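You operate a simulated robot arm through the tools that you are given. There is no shell and no other tool.

Carry out the task below with a simulated robot arm. There is one attempt and no reset: what you move stays moved.

TASK
Fit the 6 mm roller from the lathe's rack in the slide and throw the yellow lever home.
Fine: free the yellow lever first; the old roller goes in the middle socket of the lathe's roller rack.

The check looks at the end state, three seconds after you hand in, the way a careful person would. Anything else that was tipped, shoved, dropped, spilled or broken makes it a failure.

THE ROBOT
A 7-joint arm with a two-finger parallel gripper, fixed in place. Base frame: the origin is at the foot of the arm, x ahead of it, y to its left, z up. Readings come in m, rad, newtons and seconds.
Its first joint turns from -2.897 to 2.897 rad. Payload 3.43 kg.
The tool frame sits at the grasp point between the pads (the TCP): z along the fingers, y along the line on which they close. The tips reach 0.034 m beyond it. The gripper opens to 0.128 m. The fingers are 0.024 m wide and 0.012 m thick; the gripper's body (0.048 by 0.13 m) begins 0.096 m behind the TCP.
Orientation is told as [roll, pitch, yaw] about the base's x, y, z axes, in that order, counted from this pose: with the fingers straight down and closing along the base's y, the tool's x points along the base's -x, its y along +y and its z along -z.

THE INTERFACE
- The arm moves only by the tool jog_arm. Its argument "steps" is a list of rows, each an object of numbers (a shift or turn left out is 0, a gripper value left out holds the last): "tx", "ty", "tz": the shift along the base's x, y, z in units of 150 mm (1.0 is 150 mm); "wx", "wy", "wz": the turn, a rotation vector about the base's x, y, z in units of 90 degrees (1.0 is 90 degrees); "gripper": the finger opening in m, from 0 to 0.128. In form: [{"tx": .., "ty": .., "tz": .., "wx": .., "wy": .., "wz": .., "gripper": ..}, ...]. A call has 1 to 20 rows; each row is the pose to reach, as a shift and turn from the pose commanded when the call began. A call with a number of a shift or a turn outside -1 to 1 is refused whole. Each row takes 0.2 s and may step no farther than 0.05 m and 0.15 rad from the row before; otherwise, or with a gripper value out of range, the whole call is refused. A pose out of reach is approached as far as the arm can. The call stops where the force on the tool passes 80 N (or 10 N more than at its start, if that is more) or the arm is blocked; 0.2 s more then pass. The fingers move at their own pace (about 0.153 m/s each) and stop on an object; they squeeze with about 23 N. The grip force told is the motor's: it shows also when the fingers shut on nothing. Time passes only in rows, and 0.2 s behind the last, so rows that repeat a pose let the fingers close. The reply holds the time, the measured pose of the TCP, the force on the tool along the base axes, the opening and the grip force, in the units named above and with some noise, with the torque about the TCP (base axes, N m) and any sound that the robot's microphone picked up.
- Cameras (640 x 400 px; columns grow to the right, rows downward): "scene" is fixed at [0.3996, -0.4996, 1.58]; the picture's right is [1.00, 0.03, 0.00], its down [0.03, -0.81, -0.59] and it looks along [-0.02, 0.59, -0.81] (base axes); focal length 276 px, centre (320, 200). "wrist" rides on the gripper at [0.076, -0.011, -0.16] in the tool frame; the picture's right is [0.15, 0.99, 0.00], its down [-0.88, 0.13, -0.46] and it looks along [-0.45, 0.07, 0.89] (tool axes); focal length 234 px, centre (320, 200). There is no depth. A picture from a camera that has moved, and an enlarged one, comes with that camera's place and axes in the base frame and with its lens.
- get_image(camera): a new picture of that camera. The clock stands still meanwhile.
- zoom(camera, box): a new picture of the part [left, top, right, bottom] of that camera's present view, enlarged. The clock stands still meanwhile.
- close_job(): hands the job in; it is judged then, once.

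Nothing tells you positions but the pictures and the camera data. Unless the task says otherwise, let go and move clear before handing in.

The tools are called after "Call:" as a command line: name --argument value ..., lists and objects as JSON in quotes. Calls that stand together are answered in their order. jog_arm: Moves the arm, as the interface text tells. Its arguments: {"type":"object","properties":{"steps":{"type":"array","items":{"type":"object","properties":{"tx":{"type":"number"},"ty":{"type":"number"},"tz":{"type":"number"},"wx":{"type":"number"},"wy":{"type":"number"},"wz":{"type":"number"},"gripper":{"type":"number"}}}}},"required":["steps"]} The other tools are called the same way: get_image (camera) takes a picture; zoom (camera, box) takes an enlarged picture of a part of a camera's view; close_job () hands the job in.

At the start:

```text
clock: 0.0
ee_pos: [0.6187, 0.1418, 1.1695]
orientation: [0.001, 0.002, 0.0]
ft_force: [-0.5, 0.1, -0.4]
torque: [-0.02, -0.02, 0.0]
opening: 0.1281
grip_force: 0.0
```

scene: 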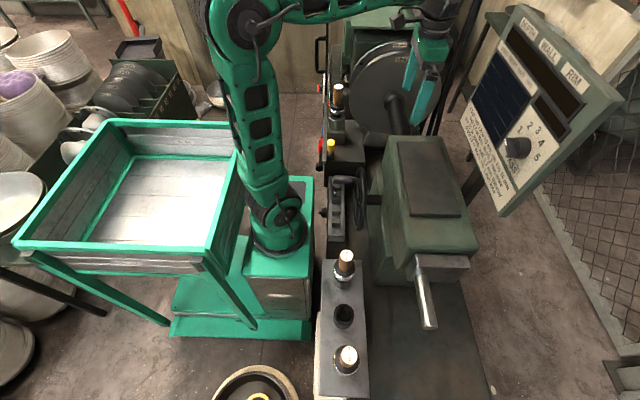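
wrist: 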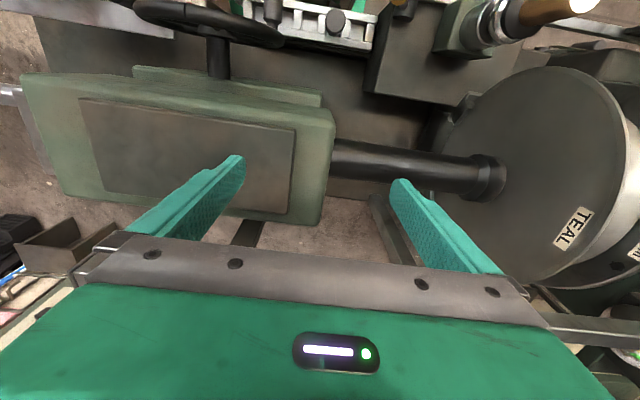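

I see a spinning lathe with a slide holding an old roller (upper centre), a rack of three sockets nearer the camera (two rollers, middle empty), and a panel on the right. I'll zoom in on the details before moving anything.

Call:
zoom --camera "scene" --box '[300, 70, 400, 170]'

Call:
zoom --camera "scene" --box '[300, 230, 400, 400]'

Call:
zoom --camera "scene" --box '[450, 0, 640, 220]'

Call:
zoom --camera "scene" --box '[300, 150, 400, 260]'

Call:
zoom --camera "wrist" --box '[340, 0, 640, 150]'

```text
4.00 times, centred on (350, 120) of scene
camera zoom: at [0.3996, -0.4996, 1.58], right [1.0, 0.03, 0.0], down [0.03, -0.81, -0.59], along [-0.02, 0.59, -0.81], focal length 1106 px, centre (200, 520)
```

zoom: 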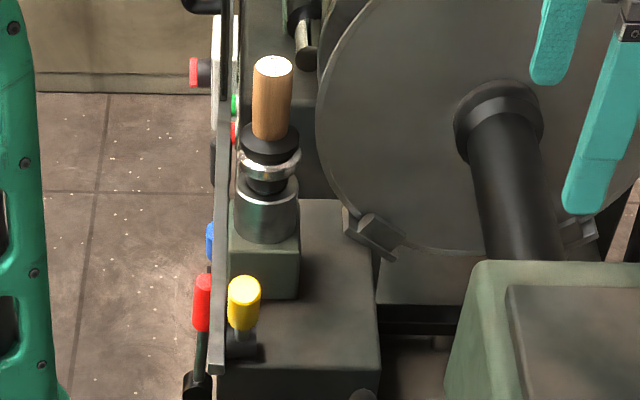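

```text
2.35 times, centred on (350, 315) of scene
camera zoom: at [0.3996, -0.4996, 1.58], right [1.0, 0.03, 0.0], down [0.03, -0.81, -0.59], along [-0.02, 0.59, -0.81], focal length 650 px, centre (249, -71)
```

zoom: 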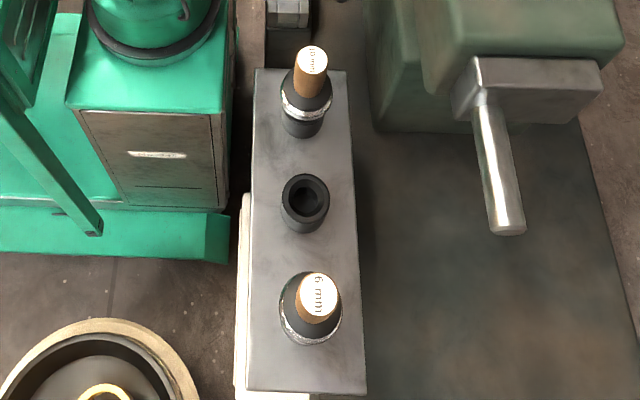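

```text
1.82 times, centred on (545, 110) of scene
camera zoom: at [0.3996, -0.4996, 1.58], right [1.0, 0.03, 0.0], down [0.03, -0.81, -0.59], along [-0.02, 0.59, -0.81], focal length 502 px, centre (-89, 364)
```

zoom: 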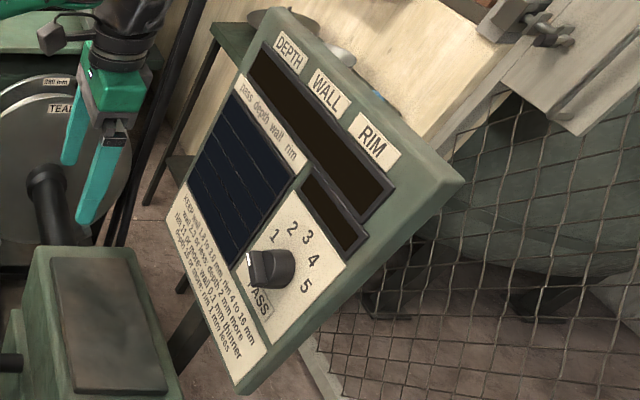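

```text
3.64 times, centred on (350, 205) of scene
camera zoom: at [0.3996, -0.4996, 1.58], right [1.0, 0.03, 0.0], down [0.03, -0.81, -0.59], along [-0.02, 0.59, -0.81], focal length 1005 px, centre (211, 182)
```

zoom: 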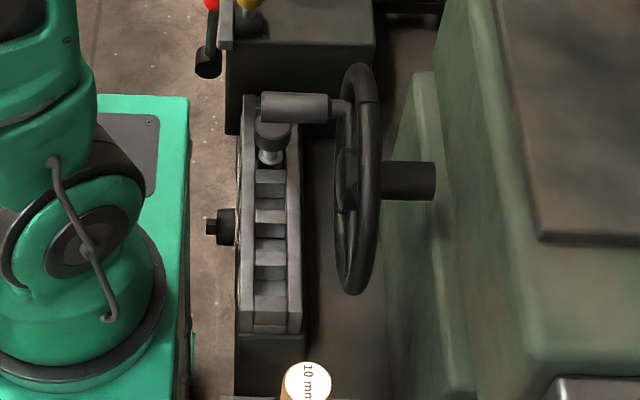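

```text
2.13 times, centred on (490, 75) of wrist
camera zoom: at [0.5427, 0.1299, 1.3296], right [-0.15, 0.99, 0.0], down [0.88, 0.13, 0.45], along [0.45, 0.07, -0.89], focal length 500 px, centre (-43, 467)
```

zoom: 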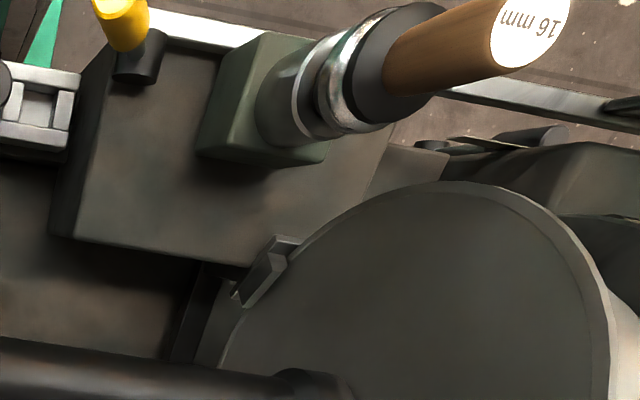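

I've identified the 16 mm roller in the slide, 6 mm in the near rack socket, 10 mm in the far socket, and the middle socket empty. I'll look more closely at the lever area, the arm base and the slide before planning.

Call:
zoom --camera "scene" --box '[315, 80, 365, 112]'

Call:
zoom --camera "scene" --box '[310, 130, 370, 168]'

Call:
zoom --camera "scene" --box '[160, 150, 340, 300]'

Call:
zoom --camera "scene" --box '[460, 60, 560, 220]'

Call:
zoom --camera "wrist" --box '[200, 0, 440, 110]'

```text
12.50 times, centred on (340, 96) of scene
camera zoom: at [0.3996, -0.4996, 1.58], right [1.0, 0.03, 0.0], down [0.03, -0.81, -0.59], along [-0.02, 0.59, -0.81], focal length 3455 px, centre (70, 1500)
```

zoom: 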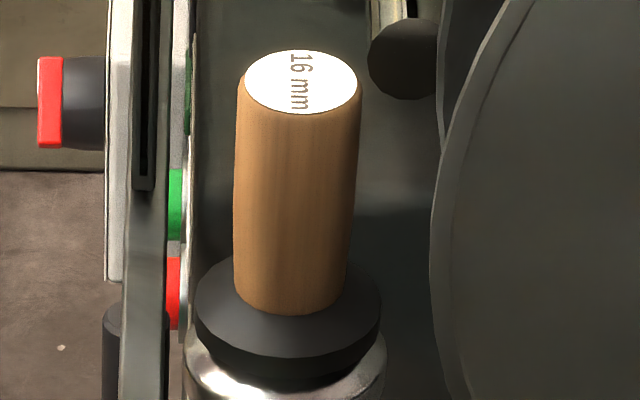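

```text
10.53 times, centred on (340, 149) of scene
camera zoom: at [0.3996, -0.4996, 1.58], right [1.0, 0.03, 0.0], down [0.03, -0.81, -0.59], along [-0.02, 0.59, -0.81], focal length 2910 px, centre (110, 737)
```

zoom: 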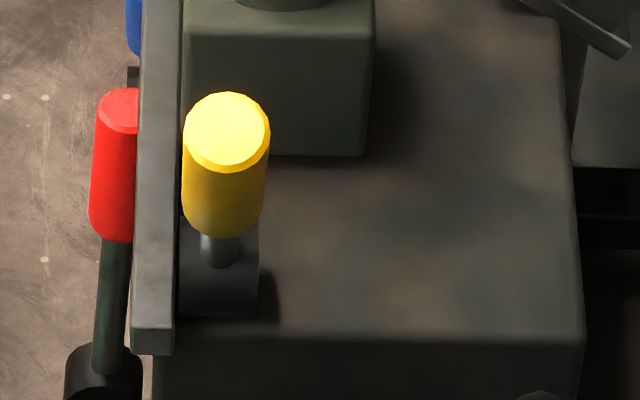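

```text
2.67 times, centred on (250, 225) of scene
camera zoom: at [0.3996, -0.4996, 1.58], right [1.0, 0.03, 0.0], down [0.03, -0.81, -0.59], along [-0.02, 0.59, -0.81], focal length 737 px, centre (507, 133)
```

zoom: 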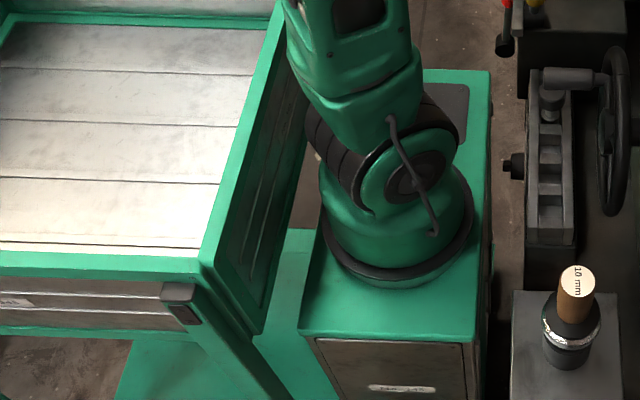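

```text
2.50 times, centred on (510, 140) of scene
camera zoom: at [0.3996, -0.4996, 1.58], right [1.0, 0.03, 0.0], down [0.03, -0.81, -0.59], along [-0.02, 0.59, -0.81], focal length 691 px, centre (-155, 350)
```

zoom: 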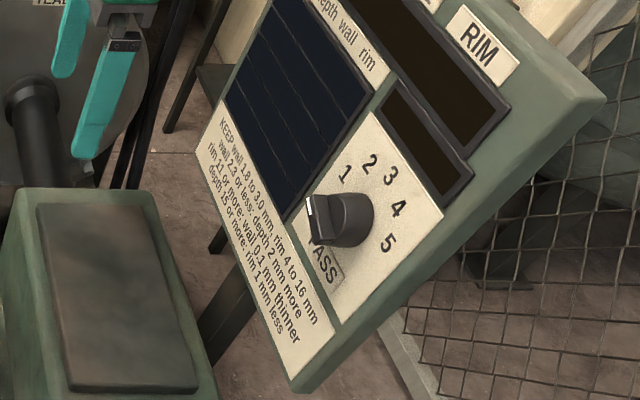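

```text
2.67 times, centred on (320, 55) of wrist
camera zoom: at [0.5427, 0.1299, 1.3296], right [-0.15, 0.99, 0.0], down [0.88, 0.13, 0.45], along [0.45, 0.07, -0.89], focal length 624 px, centre (320, 587)
```

zoom: 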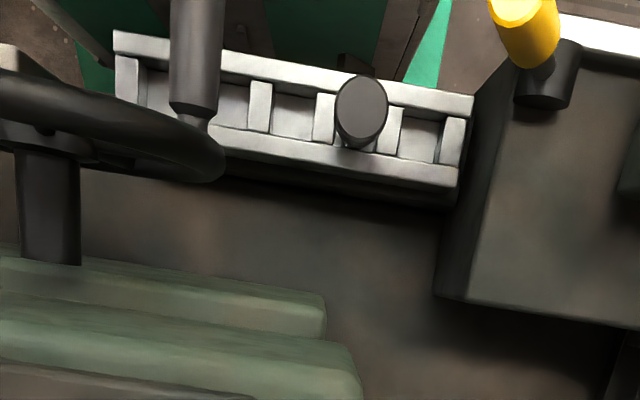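

The yellow lever sits around (0.413, 0.215, 0.93) with its hub near (0.413, 0.25, 0.84), and the 16 mm roller's handle top is around (0.432, 0.376, 1.04). I'll move the wrist camera over the slide, staying high, to inspect the lever.

Call:
jog_arm --steps '[{"tx": -0.2, "ty": 0.1, "tz": 0.1}, {"tx": -0.4, "ty": 0.2, "tz": 0.2}, {"tx": -0.6, "ty": 0.3, "tz": 0.3}, {"tx": -0.8, "ty": 0.4, "tz": 0.35}, {"tx": -1.0, "ty": 0.5, "tz": 0.35}]'

Call:
get_image --camera "wrist"

Call:
get_image --camera "scene"

```text
clock: 1.2
ee_pos: [0.4536, 0.2165, 1.2289]
orientation: [0.0, -0.01, 0.0]
ft_force: [0.2, 0.3, -0.1]
torque: [0.02, 0.03, -0.01]
opening: 0.1278
grip_force: 0.1
```

```text
taken
camera wrist: at [0.3752, 0.2052, 1.3885], right [-0.15, 0.99, 0.0], down [0.88, 0.13, 0.47], along [0.46, 0.07, -0.89], focal length 234 px, centre (320, 200)
```

wrist: 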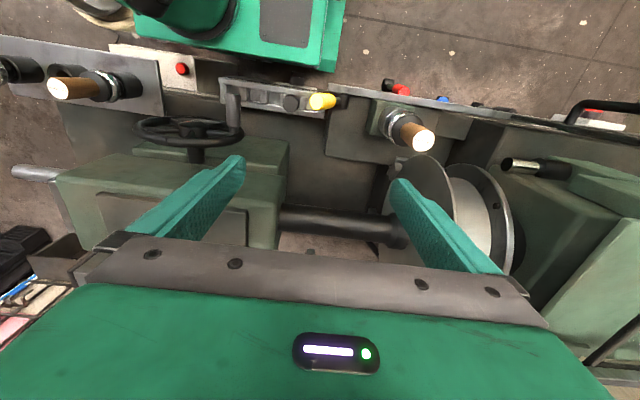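

```text
taken
```

scene: 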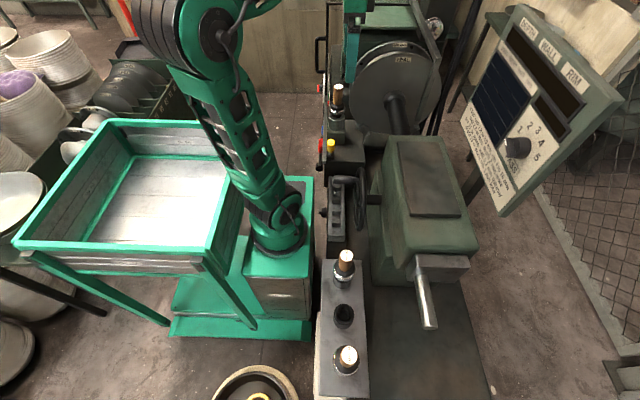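

The arm reached this pose without trouble, and the wrist view now looks down on the lever and slide. I'll zoom in on the lever hub and the roller seat.

Call:
zoom --camera "wrist" --box '[280, 70, 440, 170]'

Call:
zoom --camera "wrist" --box '[0, 30, 220, 160]'

Call:
zoom --camera "scene" --box '[310, 70, 390, 130]'

```text
4.00 times, centred on (360, 120) of wrist
camera zoom: at [0.3752, 0.2052, 1.3885], right [-0.15, 0.99, 0.0], down [0.88, 0.13, 0.47], along [0.46, 0.07, -0.89], focal length 937 px, centre (160, 520)
```

zoom: 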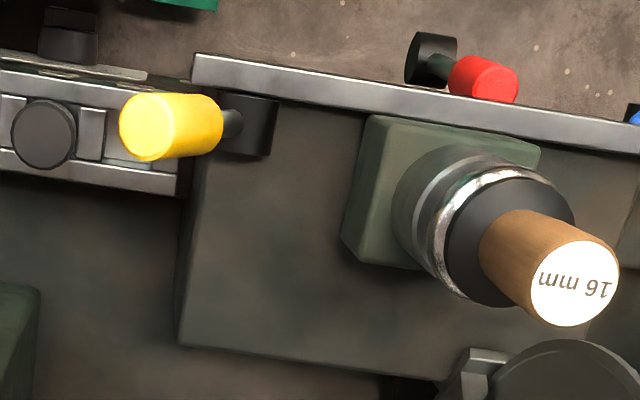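

```text
2.91 times, centred on (110, 95) of wrist
camera zoom: at [0.3752, 0.2052, 1.3885], right [-0.15, 0.99, 0.0], down [0.88, 0.13, 0.47], along [0.46, 0.07, -0.89], focal length 681 px, centre (931, 506)
```

zoom: 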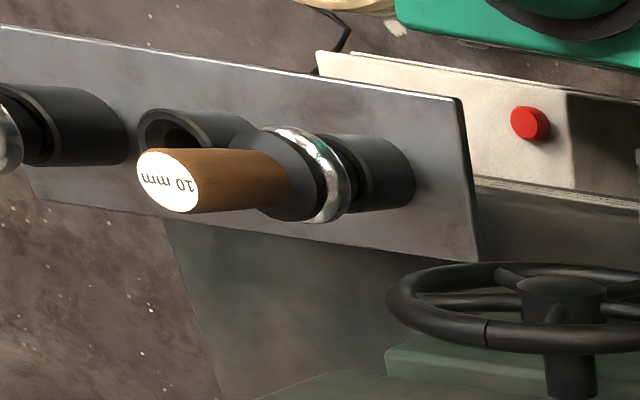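

```text
6.67 times, centred on (350, 100) of scene
camera zoom: at [0.3996, -0.4996, 1.58], right [1.0, 0.03, 0.0], down [0.03, -0.81, -0.59], along [-0.02, 0.59, -0.81], focal length 1843 px, centre (120, 867)
```

zoom: 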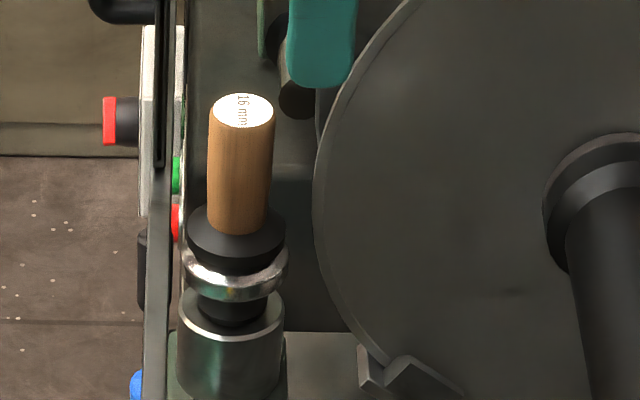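

The hub axis runs along x, so the lever swings in the y–z plane. It now leans about 25° toward −y, with its handle spanning roughly (0.413, 0.24, 0.872) to (0.413, 0.205, 0.944). I'll yaw the gripper 90° at height so the fingers close along x across the handle.

Call:
jog_arm --steps '[{"wz": 0.09}, {"wz": 0.18}, {"wz": 0.27}, {"wz": 0.36}, {"wz": 0.45}, {"wz": 0.54}, {"wz": 0.63}, {"wz": 0.72}, {"wz": 0.81}, {"wz": 0.9}, {"wz": 0.96}, {"wz": 1.0}]'

Call:
get_image --camera "wrist"

Call:
get_image --camera "scene"

```text
clock: 3.8
ee_pos: [0.4535, 0.2161, 1.2303]
orientation: [0.003, -0.013, 1.573]
ft_force: [0.4, 0.5, -0.4]
torque: [0.0, -0.01, 0.0]
opening: 0.1281
grip_force: 0.1
```

```text
taken
camera wrist: at [0.4651, 0.1382, 1.3893], right [-0.99, -0.15, 0.0], down [-0.13, 0.87, 0.47], along [-0.07, 0.46, -0.88], focal length 234 px, centre (320, 200)
```

wrist: 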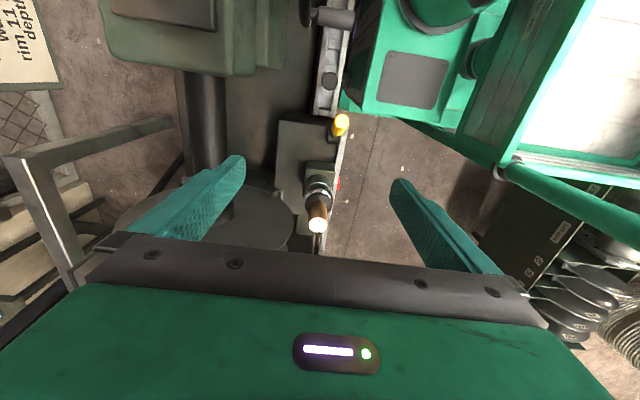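

```text
taken
```

scene: 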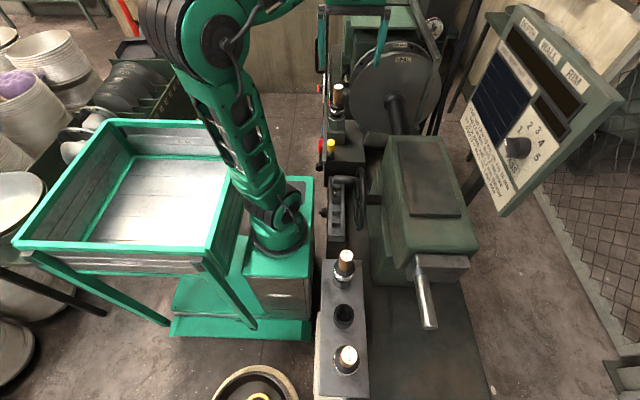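

The yaw worked and the camera now looks along +y at the slide. I'll zoom on the lever for a more exact location.

Call:
zoom --camera "wrist" --box '[270, 90, 390, 240]'

Call:
zoom --camera "scene" --box '[310, 130, 370, 168]'

```text
2.67 times, centred on (330, 165) of wrist
camera zoom: at [0.4651, 0.1382, 1.3893], right [-0.99, -0.15, 0.0], down [-0.13, 0.87, 0.47], along [-0.07, 0.46, -0.88], focal length 624 px, centre (293, 293)
```

zoom: 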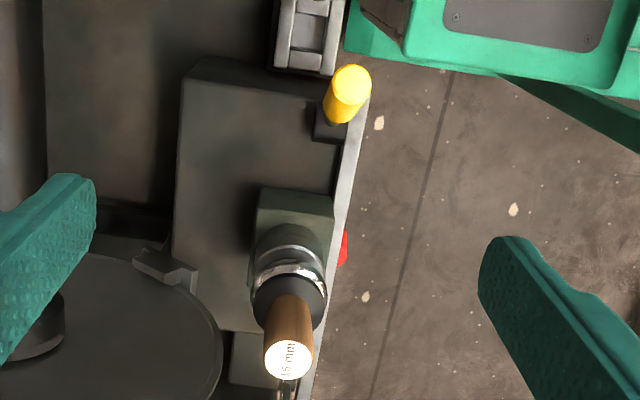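

```text
10.53 times, centred on (340, 149) of scene
camera zoom: at [0.3996, -0.4996, 1.58], right [1.0, 0.03, 0.0], down [0.03, -0.81, -0.59], along [-0.02, 0.59, -0.81], focal length 2910 px, centre (110, 737)
```

zoom: 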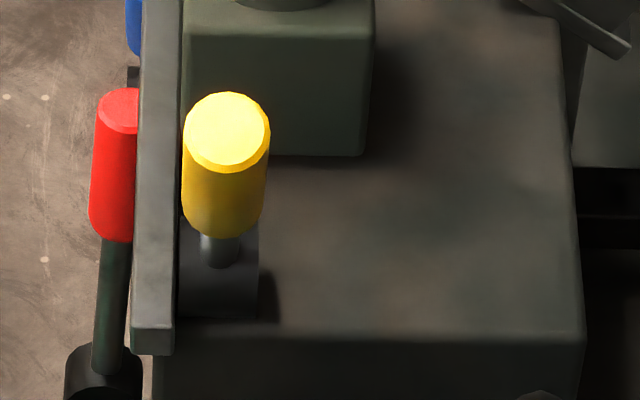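

Lever handle top confirmed at about (0.413, 0.204, 0.944). I'll bring the tool over it and down in stages, checking that the arm can follow.

Call:
jog_arm --steps '[{"tx": -0.1, "ty": 0.01, "tz": -0.1, "gripper": 0.07}, {"tx": -0.2, "ty": 0.02, "tz": -0.3, "gripper": 0.07}, {"tx": -0.27, "ty": 0.02, "tz": -0.55, "gripper": 0.07}, {"tx": -0.27, "ty": 0.02, "tz": -0.8, "gripper": 0.07}, {"tx": -0.27, "ty": 0.02, "tz": -1.0, "gripper": 0.07}, {"tx": -0.27, "ty": 0.02, "tz": -1.0, "gripper": 0.07}]'

Call:
get_image --camera "wrist"

Call:
get_image --camera "scene"

```text
clock: 5.2
ee_pos: [0.4135, 0.2193, 1.0788]
orientation: [0.001, -0.012, 1.57]
ft_force: [-0.4, -0.3, 0.4]
torque: [-0.01, 0.02, 0.0]
opening: 0.0702
grip_force: 0.0
```

```text
taken
camera wrist: at [0.4248, 0.1415, 1.2385], right [-0.99, -0.15, 0.0], down [-0.13, 0.87, 0.47], along [-0.07, 0.46, -0.88], focal length 234 px, centre (320, 200)
```

wrist: 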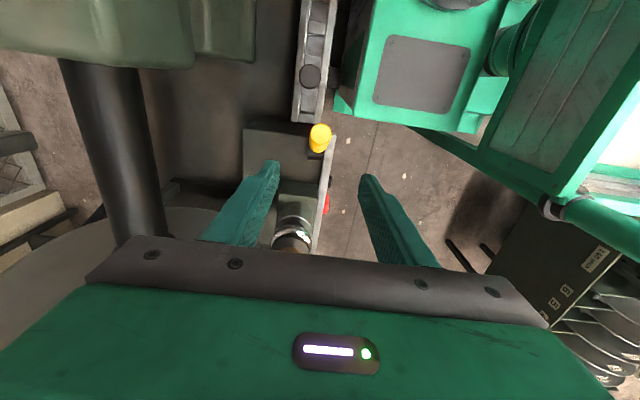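

```text
taken
```

scene: 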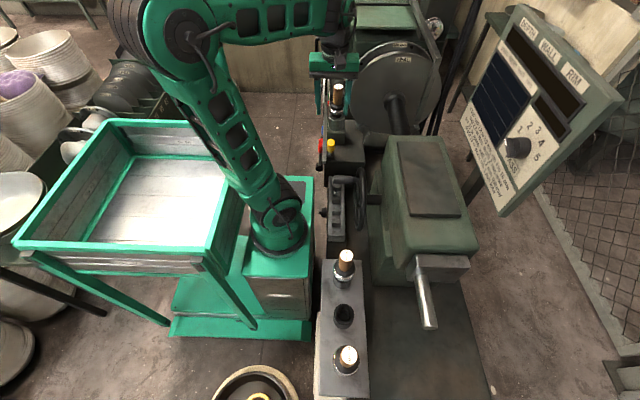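

The arm follows well and the lever is centred between the fingers. I'll descend around the handle with the fingers still open.

Call:
jog_arm --steps '[{"tz": -0.2}, {"tz": -0.4}, {"tz": -0.6}, {"tz": -0.8}, {"tz": -0.9}, {"tz": -1.0}]'

Call:
get_image --camera "wrist"

Call:
zoom --camera "scene" --box '[290, 60, 390, 180]'

```text
clock: 6.6
ee_pos: [0.4144, 0.2201, 0.93]
orientation: [0.001, -0.013, 1.57]
ft_force: [-0.1, 0.1, 0.4]
torque: [0.01, 0.01, -0.05]
opening: 0.07
grip_force: 0.2
```

```text
taken
camera wrist: at [0.4249, 0.1411, 1.0888], right [-0.99, -0.15, 0.0], down [-0.13, 0.87, 0.47], along [-0.07, 0.46, -0.88], focal length 234 px, centre (320, 200)
```

wrist: 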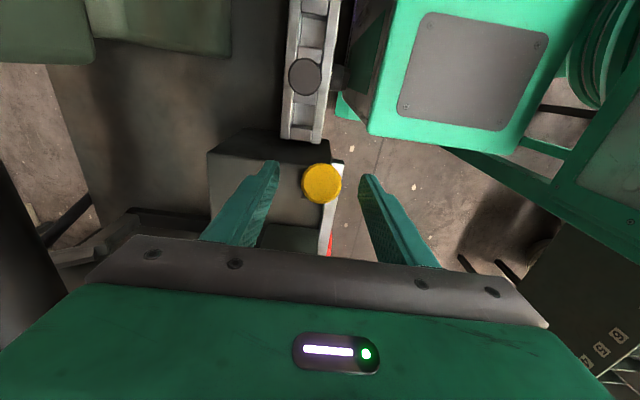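

```text
3.33 times, centred on (340, 120) of scene
camera zoom: at [0.3996, -0.4996, 1.58], right [1.0, 0.03, 0.0], down [0.03, -0.81, -0.59], along [-0.02, 0.59, -0.81], focal length 921 px, centre (253, 467)
```

zoom: 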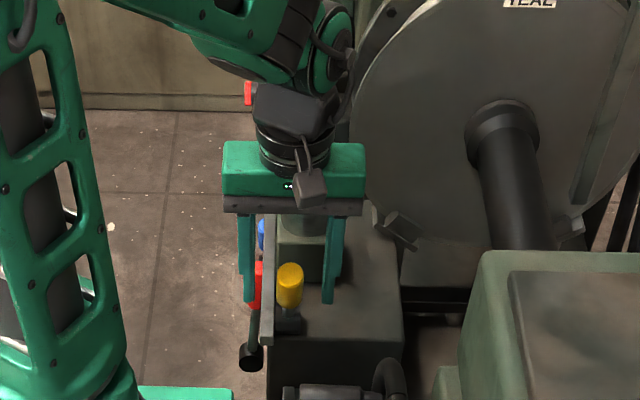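

The handle is centred between the fingers in x. I'll come down a little more and close on it.

Call:
jog_arm --steps '[{"ty": -0.01, "tz": -0.06}, {"ty": -0.02, "tz": -0.1}, {"ty": -0.02, "tz": -0.1, "gripper": 0.04}, {"ty": -0.02, "tz": -0.1, "gripper": 0.02}, {"ty": -0.02, "tz": -0.1, "gripper": 0.02}, {"ty": -0.02, "tz": -0.1, "gripper": 0.02}]'

Call:
zoom --camera "scene" --box '[300, 90, 380, 180]'

```text
clock: 8.0
ee_pos: [0.4148, 0.2166, 0.9138]
orientation: [0.002, -0.013, 1.569]
ft_force: [9.6, 0.4, -4.9]
torque: [-0.06, -1.2, -0.62]
opening: 0.0279
grip_force: 45.1
```

```text
4.44 times, centred on (340, 135) of scene
camera zoom: at [0.3996, -0.4996, 1.58], right [1.0, 0.03, 0.0], down [0.03, -0.81, -0.59], along [-0.02, 0.59, -0.81], focal length 1228 px, centre (231, 489)
```

zoom: 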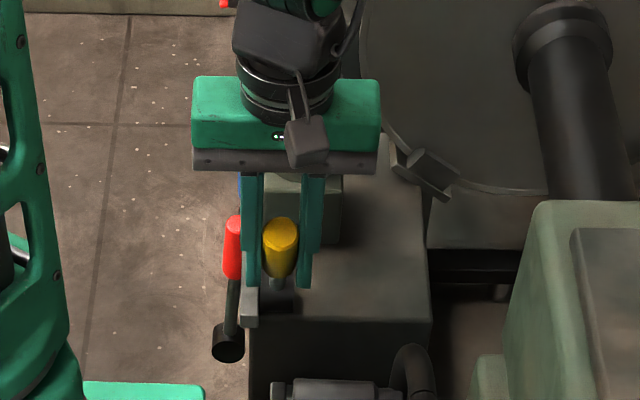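

Gripped the yellow handle at 28 mm opening. I'll test a small swing toward upright (+y) and watch the force.

Call:
jog_arm --steps '[{"ty": 0.02, "tz": 0.01}, {"ty": 0.045, "tz": 0.02}, {"ty": 0.07, "tz": 0.03}]'

Call:
zoom --camera "scene" --box '[300, 90, 380, 180]'

```text
clock: 8.8
ee_pos: [0.4159, 0.2269, 0.9179]
orientation: [0.001, -0.013, 1.57]
ft_force: [16.2, -16.1, -8.9]
torque: [-1.33, -0.89, -0.53]
opening: 0.0279
grip_force: 45.0
```

```text
4.44 times, centred on (340, 135) of scene
camera zoom: at [0.3996, -0.4996, 1.58], right [1.0, 0.03, 0.0], down [0.03, -0.81, -0.59], along [-0.02, 0.59, -0.81], focal length 1228 px, centre (231, 489)
```

zoom: 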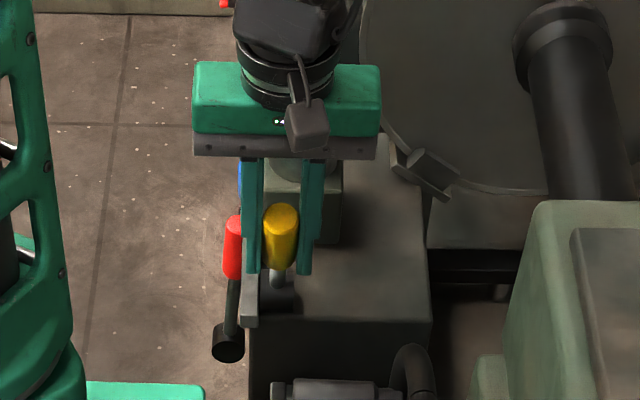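

The lever yields with about 16 N and swings toward upright, so +y looks like the freeing direction. I'll continue along the arc and take out the small x misalignment.

Call:
jog_arm --steps '[{"tx": 0.01, "ty": 0.04, "tz": 0.013}, {"tx": 0.02, "ty": 0.073, "tz": 0.024}, {"tx": 0.02, "ty": 0.113, "tz": 0.033}, {"tx": 0.02, "ty": 0.153, "tz": 0.04}, {"tx": 0.02, "ty": 0.193, "tz": 0.044}, {"tx": 0.02, "ty": 0.233, "tz": 0.047}]'

Call:
zoom --camera "scene" --box '[300, 90, 380, 180]'

```text
clock: 10.2
ee_pos: [0.4153, 0.2612, 0.9263]
orientation: [0.004, -0.012, 1.574]
ft_force: [-23.5, -15.5, -2.4]
torque: [-1.28, -1.26, -0.22]
opening: 0.0278
grip_force: 44.9
```

```text
4.44 times, centred on (340, 135) of scene
camera zoom: at [0.3996, -0.4996, 1.58], right [1.0, 0.03, 0.0], down [0.03, -0.81, -0.59], along [-0.02, 0.59, -0.81], focal length 1228 px, centre (231, 489)
```

zoom: 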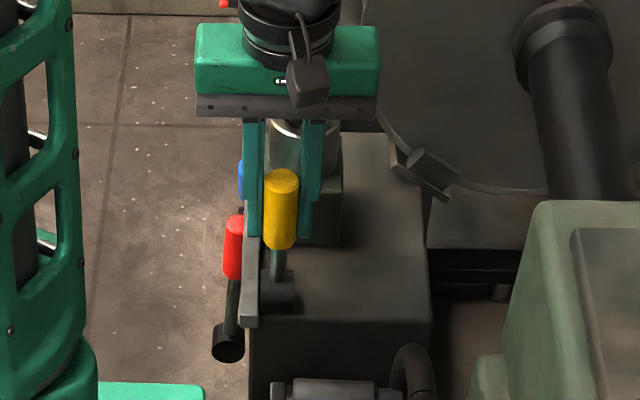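

The lever is now upright with only steady friction-like resistance and no click. I'll continue past vertical in small steps and look for an end stop.

Call:
jog_arm --steps '[{"tx": -0.01, "ty": 0.03, "tz": 0}, {"tx": -0.01, "ty": 0.058, "tz": -0.003}, {"tx": -0.01, "ty": 0.087, "tz": -0.006}, {"tx": -0.01, "ty": 0.116, "tz": -0.01}]'

Call:
zoom --camera "scene" --box '[300, 70, 380, 180]'

Call:
get_image --camera "wrist"

```text
clock: 11.2
ee_pos: [0.4139, 0.2788, 0.9252]
orientation: [-0.001, -0.014, 1.569]
ft_force: [-10.7, -10.2, 19.1]
torque: [-1.37, 0.22, -0.12]
opening: 0.028
grip_force: 44.8
```

```text
3.64 times, centred on (340, 125) of scene
camera zoom: at [0.3996, -0.4996, 1.58], right [1.0, 0.03, 0.0], down [0.03, -0.81, -0.59], along [-0.02, 0.59, -0.81], focal length 1005 px, centre (247, 473)
```

zoom: 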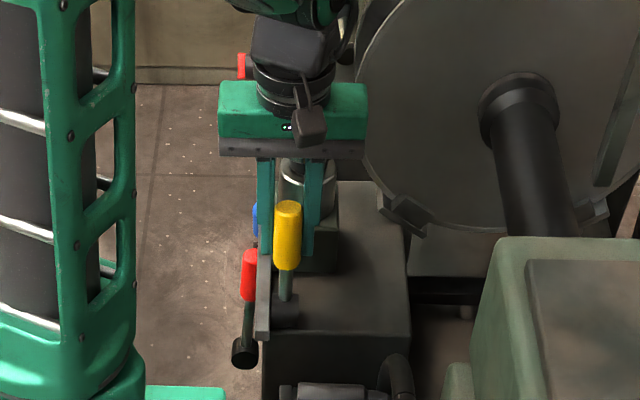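

```text
taken
camera wrist: at [0.4257, 0.2007, 1.0847], right [-0.99, -0.15, 0.0], down [-0.13, 0.87, 0.47], along [-0.07, 0.46, -0.88], focal length 234 px, centre (320, 200)
```

wrist: 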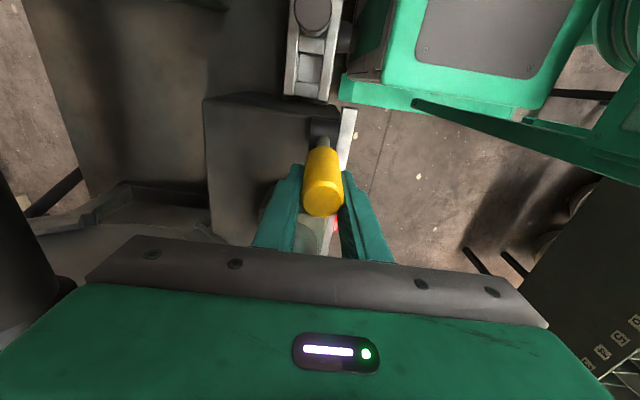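

The resistance now includes an upward push, so the pivot is nearer y≈0.268 than I had assumed. I'll correct the arc and continue in small steps.

Call:
jog_arm --steps '[{"tx": -0.005, "ty": 0.02, "tz": 0.015}, {"tx": -0.005, "ty": 0.045, "tz": 0.012}, {"tx": -0.005, "ty": 0.072, "tz": 0.009}, {"tx": -0.005, "ty": 0.1, "tz": 0.005}]'

Call:
zoom --camera "scene" --box '[300, 70, 380, 180]'

```text
clock: 12.2
ee_pos: [0.415, 0.2957, 0.9266]
orientation: [-0.002, -0.017, 1.574]
ft_force: [5.5, -1.0, -2.4]
torque: [-0.02, 0.3, 0.08]
opening: 0.0277
grip_force: 45.6
```

```text
3.64 times, centred on (340, 125) of scene
camera zoom: at [0.3996, -0.4996, 1.58], right [1.0, 0.03, 0.0], down [0.03, -0.81, -0.59], along [-0.02, 0.59, -0.81], focal length 1005 px, centre (247, 473)
```

zoom: 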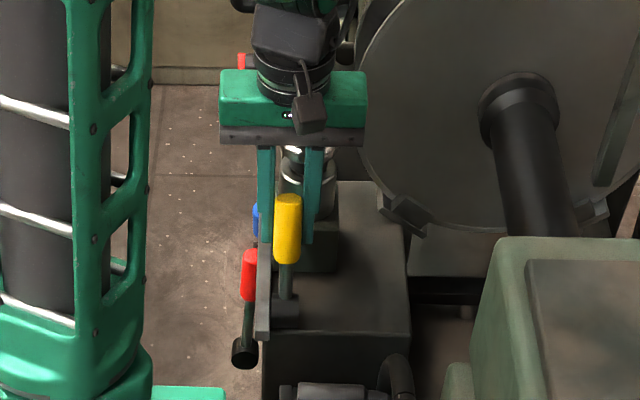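

The resistance has nearly vanished (−1 N), as if the lever has gone over-centre. I'll keep following the arc to find the free-side stop.

Call:
jog_arm --steps '[{"ty": 0.025, "tz": -0.008}, {"ty": 0.05, "tz": -0.02}, {"ty": 0.075, "tz": -0.035}, {"ty": 0.1, "tz": -0.05}]'

Call:
zoom --camera "scene" --box '[300, 70, 380, 180]'

Call:
get_image --camera "wrist"

```text
clock: 13.2
ee_pos: [0.4144, 0.31, 0.918]
orientation: [-0.001, -0.015, 1.569]
ft_force: [14.7, 6.9, 32.6]
torque: [-1.29, 0.34, 0.12]
opening: 0.0278
grip_force: 45.2
```

```text
3.64 times, centred on (340, 125) of scene
camera zoom: at [0.3996, -0.4996, 1.58], right [1.0, 0.03, 0.0], down [0.03, -0.81, -0.59], along [-0.02, 0.59, -0.81], focal length 1005 px, centre (247, 473)
```

zoom: 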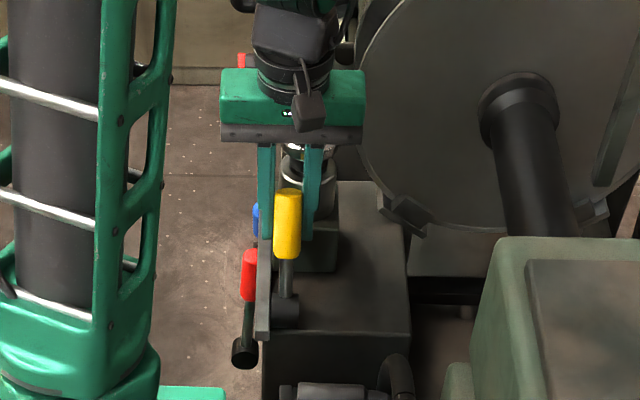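

```text
taken
camera wrist: at [0.4257, 0.2315, 1.0774], right [-0.99, -0.15, 0.0], down [-0.13, 0.87, 0.47], along [-0.07, 0.46, -0.88], focal length 234 px, centre (320, 200)
```

wrist: 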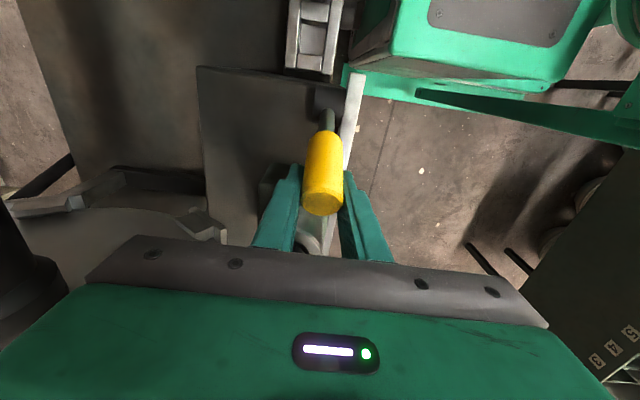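

The tool is being pushed up (33 N in z), so I need to check whether the pads are sliding on the handle. I'll take a close look before moving on.

Call:
zoom --camera "wrist" --box '[250, 70, 400, 260]'

Call:
zoom --camera "scene" --box '[315, 85, 365, 165]'

```text
2.11 times, centred on (325, 165) of wrist
camera zoom: at [0.4257, 0.2315, 1.0774], right [-0.99, -0.15, 0.0], down [-0.13, 0.87, 0.47], along [-0.07, 0.46, -0.88], focal length 493 px, centre (310, 274)
```

zoom: 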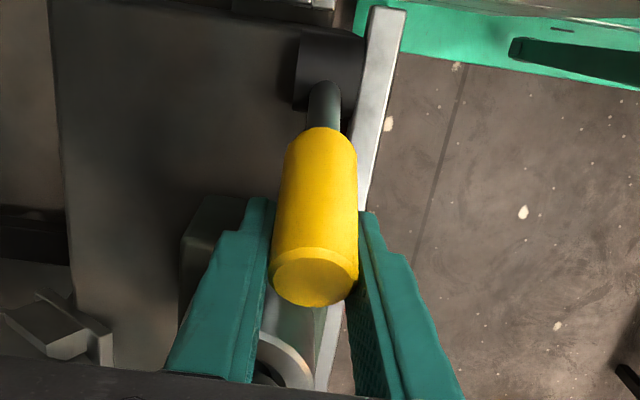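

```text
5.00 times, centred on (340, 125) of scene
camera zoom: at [0.3996, -0.4996, 1.58], right [1.0, 0.03, 0.0], down [0.03, -0.81, -0.59], along [-0.02, 0.59, -0.81], focal length 1382 px, centre (220, 575)
```

zoom: 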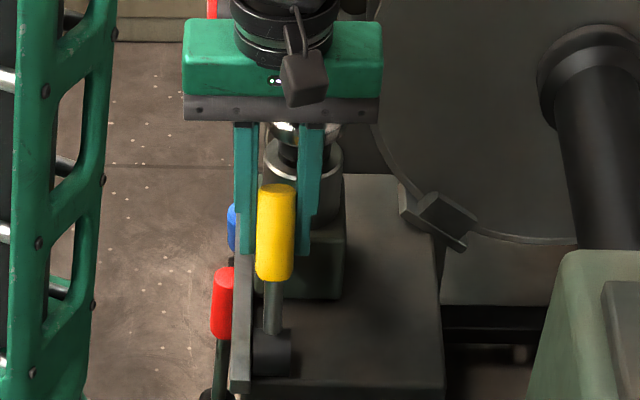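

The pads have slipped along the handle. The lever is now about 17° past vertical, while the TCP is around 2 cm ahead of its axis. I'll open the fingers and see where the lever rests by itself.

Call:
jog_arm --steps '[{"gripper": 0.045}, {"gripper": 0.06}, {"gripper": 0.06}]'

Call:
zoom --camera "wrist" --box '[250, 70, 400, 260]'

Call:
zoom --camera "scene" --box '[315, 85, 365, 165]'

```text
clock: 14.0
ee_pos: [0.4134, 0.3083, 0.9163]
orientation: [0.002, -0.012, 1.57]
ft_force: [-0.3, 0.7, -0.2]
torque: [0.0, -0.02, 0.0]
opening: 0.0599
grip_force: 0.0
```

```text
2.11 times, centred on (325, 165) of wrist
camera zoom: at [0.4253, 0.2309, 1.0767], right [-0.99, -0.15, 0.0], down [-0.13, 0.88, 0.47], along [-0.07, 0.46, -0.88], focal length 493 px, centre (310, 274)
```

zoom: 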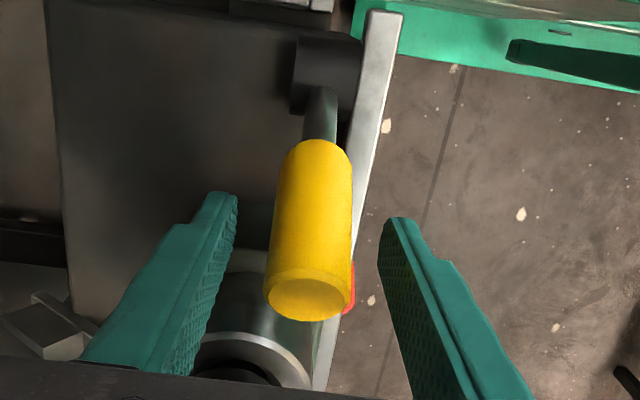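

```text
5.00 times, centred on (340, 125) of scene
camera zoom: at [0.3996, -0.4996, 1.58], right [1.0, 0.03, 0.0], down [0.03, -0.81, -0.59], along [-0.02, 0.59, -0.81], focal length 1382 px, centre (220, 575)
```

zoom: 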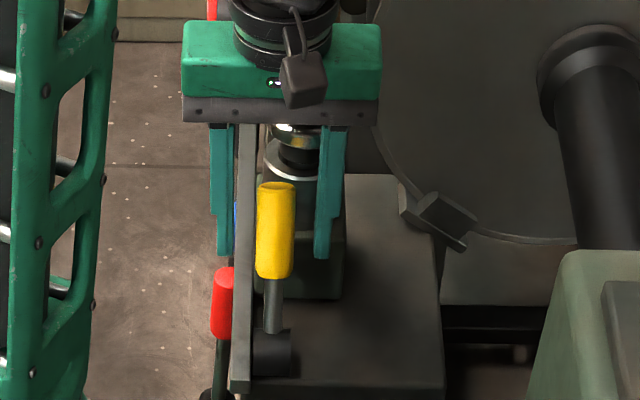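

Released, the lever rests at about +23°, roughly mirroring its start angle. I'll regrip it properly aligned and push slightly further to confirm it is at its free-side stop.

Call:
jog_arm --steps '[{"ty": -0.06}, {"ty": -0.06, "gripper": 0.04}, {"ty": -0.06, "gripper": 0.02}, {"ty": -0.06, "gripper": 0.02}, {"ty": -0.06, "gripper": 0.02}, {"ty": -0.03, "tz": -0.01, "gripper": 0.02}, {"ty": 0.0, "tz": -0.023, "gripper": 0.02}]'

Call:
zoom --camera "scene" --box '[315, 85, 365, 165]'

Call:
zoom --camera "wrist" --box '[250, 70, 400, 260]'

```text
clock: 15.6
ee_pos: [0.415, 0.3055, 0.9139]
orientation: [0.001, -0.008, 1.564]
ft_force: [16.4, -45.7, 21.7]
torque: [-0.03, -0.92, 0.32]
opening: 0.028
grip_force: 45.1
```

```text
5.00 times, centred on (340, 125) of scene
camera zoom: at [0.3996, -0.4996, 1.58], right [1.0, 0.03, 0.0], down [0.03, -0.81, -0.59], along [-0.02, 0.59, -0.81], focal length 1382 px, centre (220, 575)
```

zoom: 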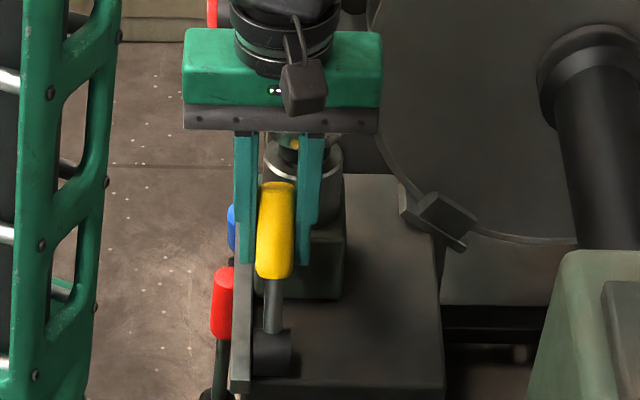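

```text
2.11 times, centred on (325, 165) of wrist
camera zoom: at [0.4257, 0.2279, 1.0734], right [-0.99, -0.14, 0.0], down [-0.12, 0.88, 0.46], along [-0.07, 0.46, -0.89], focal length 493 px, centre (310, 274)
```

zoom: 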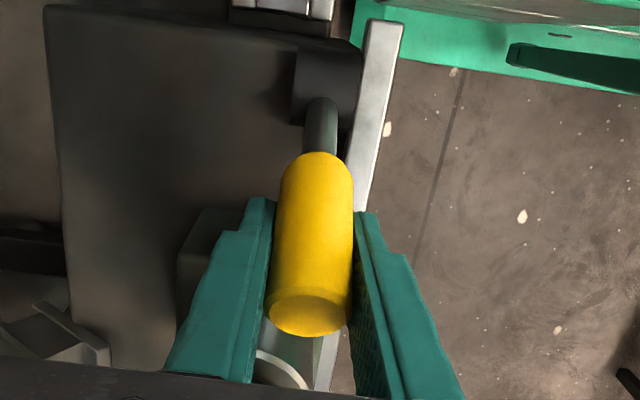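

The push met a hard 46 N resistance, so the lever is at its free-side stop (about +25°). I'll release, go straight up and check the lever stays.

Call:
jog_arm --steps '[{"ty": -0.03, "gripper": 0.028}, {"ty": -0.03, "gripper": 0.06}, {"ty": -0.03, "gripper": 0.07}, {"ty": -0.03, "tz": 0.25, "gripper": 0.07}, {"ty": -0.1, "tz": 0.5, "gripper": 0.07}, {"ty": -0.2, "tz": 0.75, "gripper": 0.07}, {"ty": -0.3, "tz": 1.0, "gripper": 0.07}]'

Call:
get_image --camera "wrist"

Call:
zoom --camera "scene" --box '[300, 70, 380, 170]'

```text
clock: 17.2
ee_pos: [0.4143, 0.2644, 1.0632]
orientation: [0.003, -0.012, 1.571]
ft_force: [-0.7, -0.6, 0.2]
torque: [-0.01, 0.02, 0.01]
opening: 0.0701
grip_force: 0.0
```

```text
taken
camera wrist: at [0.4256, 0.1861, 1.2228], right [-0.99, -0.15, 0.0], down [-0.13, 0.87, 0.47], along [-0.07, 0.46, -0.88], focal length 234 px, centre (320, 200)
```

wrist: 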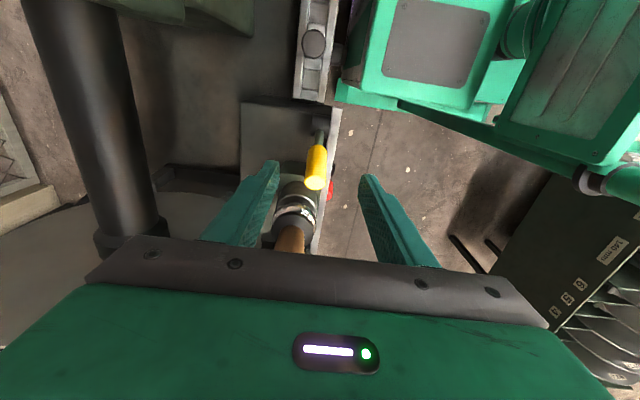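

```text
4.00 times, centred on (340, 120) of scene
camera zoom: at [0.3996, -0.4996, 1.58], right [1.0, 0.03, 0.0], down [0.03, -0.81, -0.59], along [-0.02, 0.59, -0.81], focal length 1106 px, centre (240, 520)
```

zoom: 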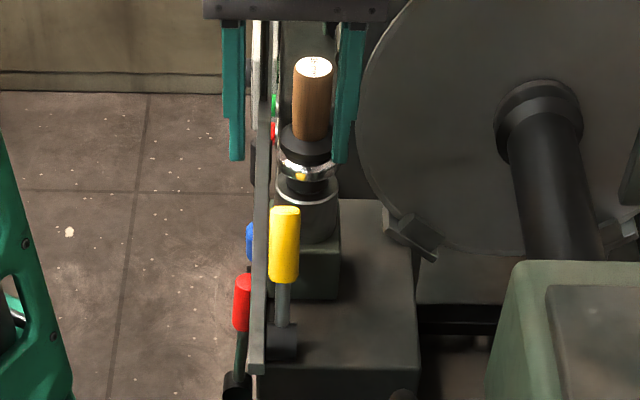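

The lever stays at its free stop. Next I'll rise and move above the 16 mm roller's handle, with fingers open along x, and check alignment with the wrist camera.

Call:
jog_arm --steps '[{"tz": 0.2, "gripper": 0.08}, {"tz": 0.4, "gripper": 0.08}, {"tx": 0.05, "ty": 0.25, "tz": 0.4, "gripper": 0.08}, {"tx": 0.12, "ty": 0.5, "tz": 0.4, "gripper": 0.08}, {"tx": 0.12, "ty": 0.72, "tz": 0.4, "gripper": 0.08}, {"tx": 0.12, "ty": 0.72, "tz": 0.4, "gripper": 0.08}]'

Call:
get_image --camera "wrist"

Call:
zoom --camera "scene" --box '[290, 30, 400, 170]'

```text
clock: 18.6
ee_pos: [0.4309, 0.3739, 1.1239]
orientation: [0.002, -0.013, 1.571]
ft_force: [-0.5, 0.4, -0.3]
torque: [-0.04, -0.04, 0.02]
opening: 0.0801
grip_force: 0.1
```

```text
taken
camera wrist: at [0.4432, 0.2952, 1.2829], right [-0.99, -0.15, 0.0], down [-0.13, 0.87, 0.47], along [-0.07, 0.46, -0.88], focal length 234 px, centre (320, 200)
```

wrist: 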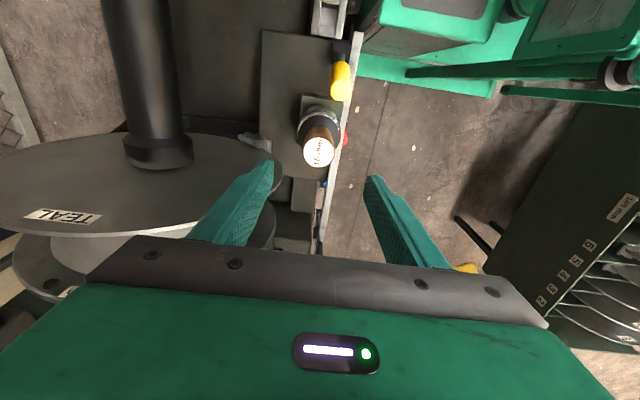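

```text
2.86 times, centred on (345, 100) of scene
camera zoom: at [0.3996, -0.4996, 1.58], right [1.0, 0.03, 0.0], down [0.03, -0.81, -0.59], along [-0.02, 0.59, -0.81], focal length 790 px, centre (249, 486)
```

zoom: 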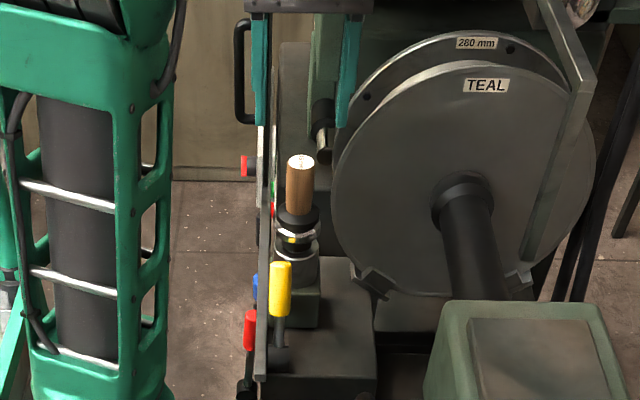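

The disc face is at about y≈0.47, well clear of the gripper at y≈0.37. I'll zoom in on the handle top to refine alignment before descending.

Call:
zoom --camera "wrist" --box '[270, 90, 370, 220]'

Call:
zoom --camera "scene" --box '[320, 75, 360, 125]'

```text
3.08 times, centred on (320, 155) of wrist
camera zoom: at [0.4432, 0.2952, 1.2829], right [-0.99, -0.15, 0.0], down [-0.13, 0.87, 0.47], along [-0.07, 0.46, -0.88], focal length 720 px, centre (320, 338)
```

zoom: 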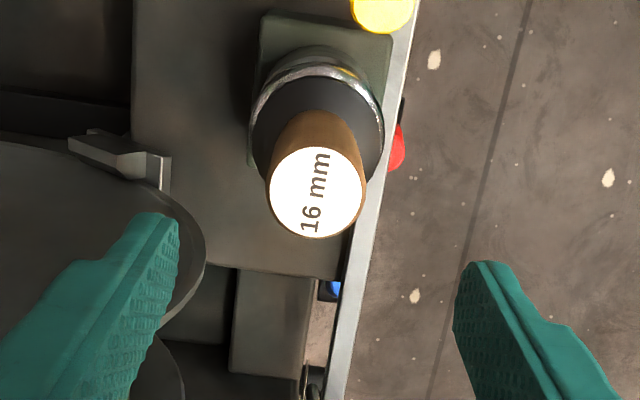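

```text
8.00 times, centred on (340, 100) of scene
camera zoom: at [0.3996, -0.4996, 1.58], right [1.0, 0.03, 0.0], down [0.03, -0.81, -0.59], along [-0.02, 0.59, -0.81], focal length 2211 px, centre (160, 1000)
```

zoom: 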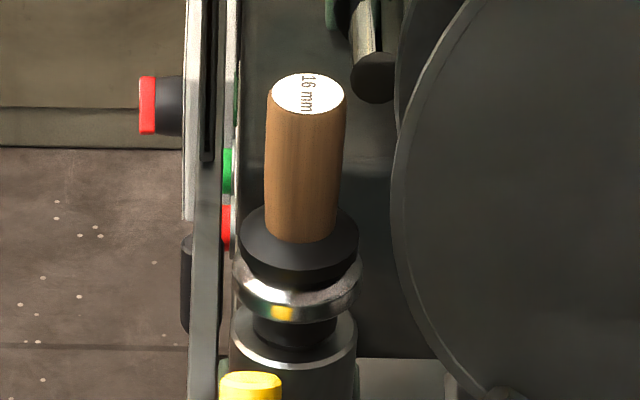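

The handle top is about (0.434, 0.364, 1.05), so I need to shift ~1 cm in −y and 3 mm in +x. I'll descend around the handle with fingers open.

Call:
jog_arm --steps '[{"tx": 0.02, "ty": -0.067}, {"tx": 0.02, "ty": -0.067, "tz": -0.2}, {"tx": 0.02, "ty": -0.067, "tz": -0.4}, {"tx": 0.02, "ty": -0.067, "tz": -0.55}, {"tx": 0.02, "ty": -0.067, "tz": -0.62}, {"tx": 0.02, "ty": -0.067, "tz": -0.62}]'

Call:
get_image --camera "wrist"

Call:
zoom --camera "scene" --box '[310, 60, 370, 140]'

```text
clock: 20.0
ee_pos: [0.435, 0.3623, 1.03]
orientation: [0.002, -0.012, 1.569]
ft_force: [-0.3, 0.4, 0.0]
torque: [-0.02, 0.0, -0.02]
opening: 0.0801
grip_force: 0.0
```

```text
taken
camera wrist: at [0.446, 0.2842, 1.1902], right [-0.99, -0.15, 0.0], down [-0.13, 0.87, 0.47], along [-0.07, 0.46, -0.88], focal length 234 px, centre (320, 200)
```

wrist: 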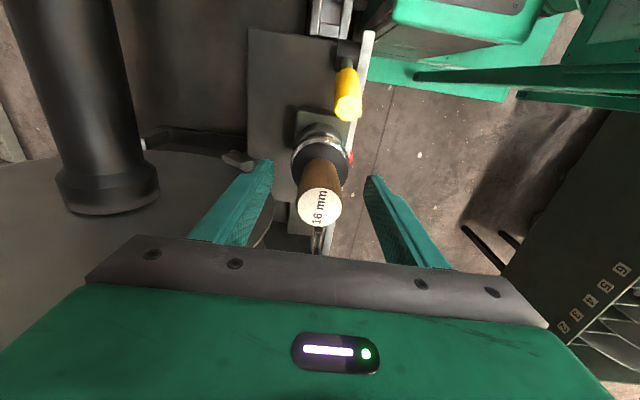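

```text
5.00 times, centred on (340, 100) of scene
camera zoom: at [0.3996, -0.4996, 1.58], right [1.0, 0.03, 0.0], down [0.03, -0.81, -0.59], along [-0.02, 0.59, -0.81], focal length 1382 px, centre (220, 700)
```

zoom: 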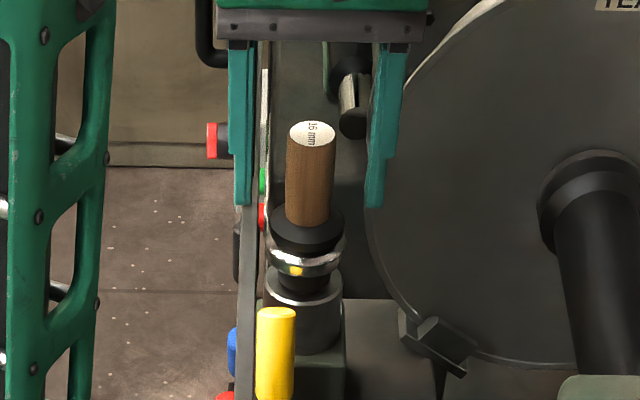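

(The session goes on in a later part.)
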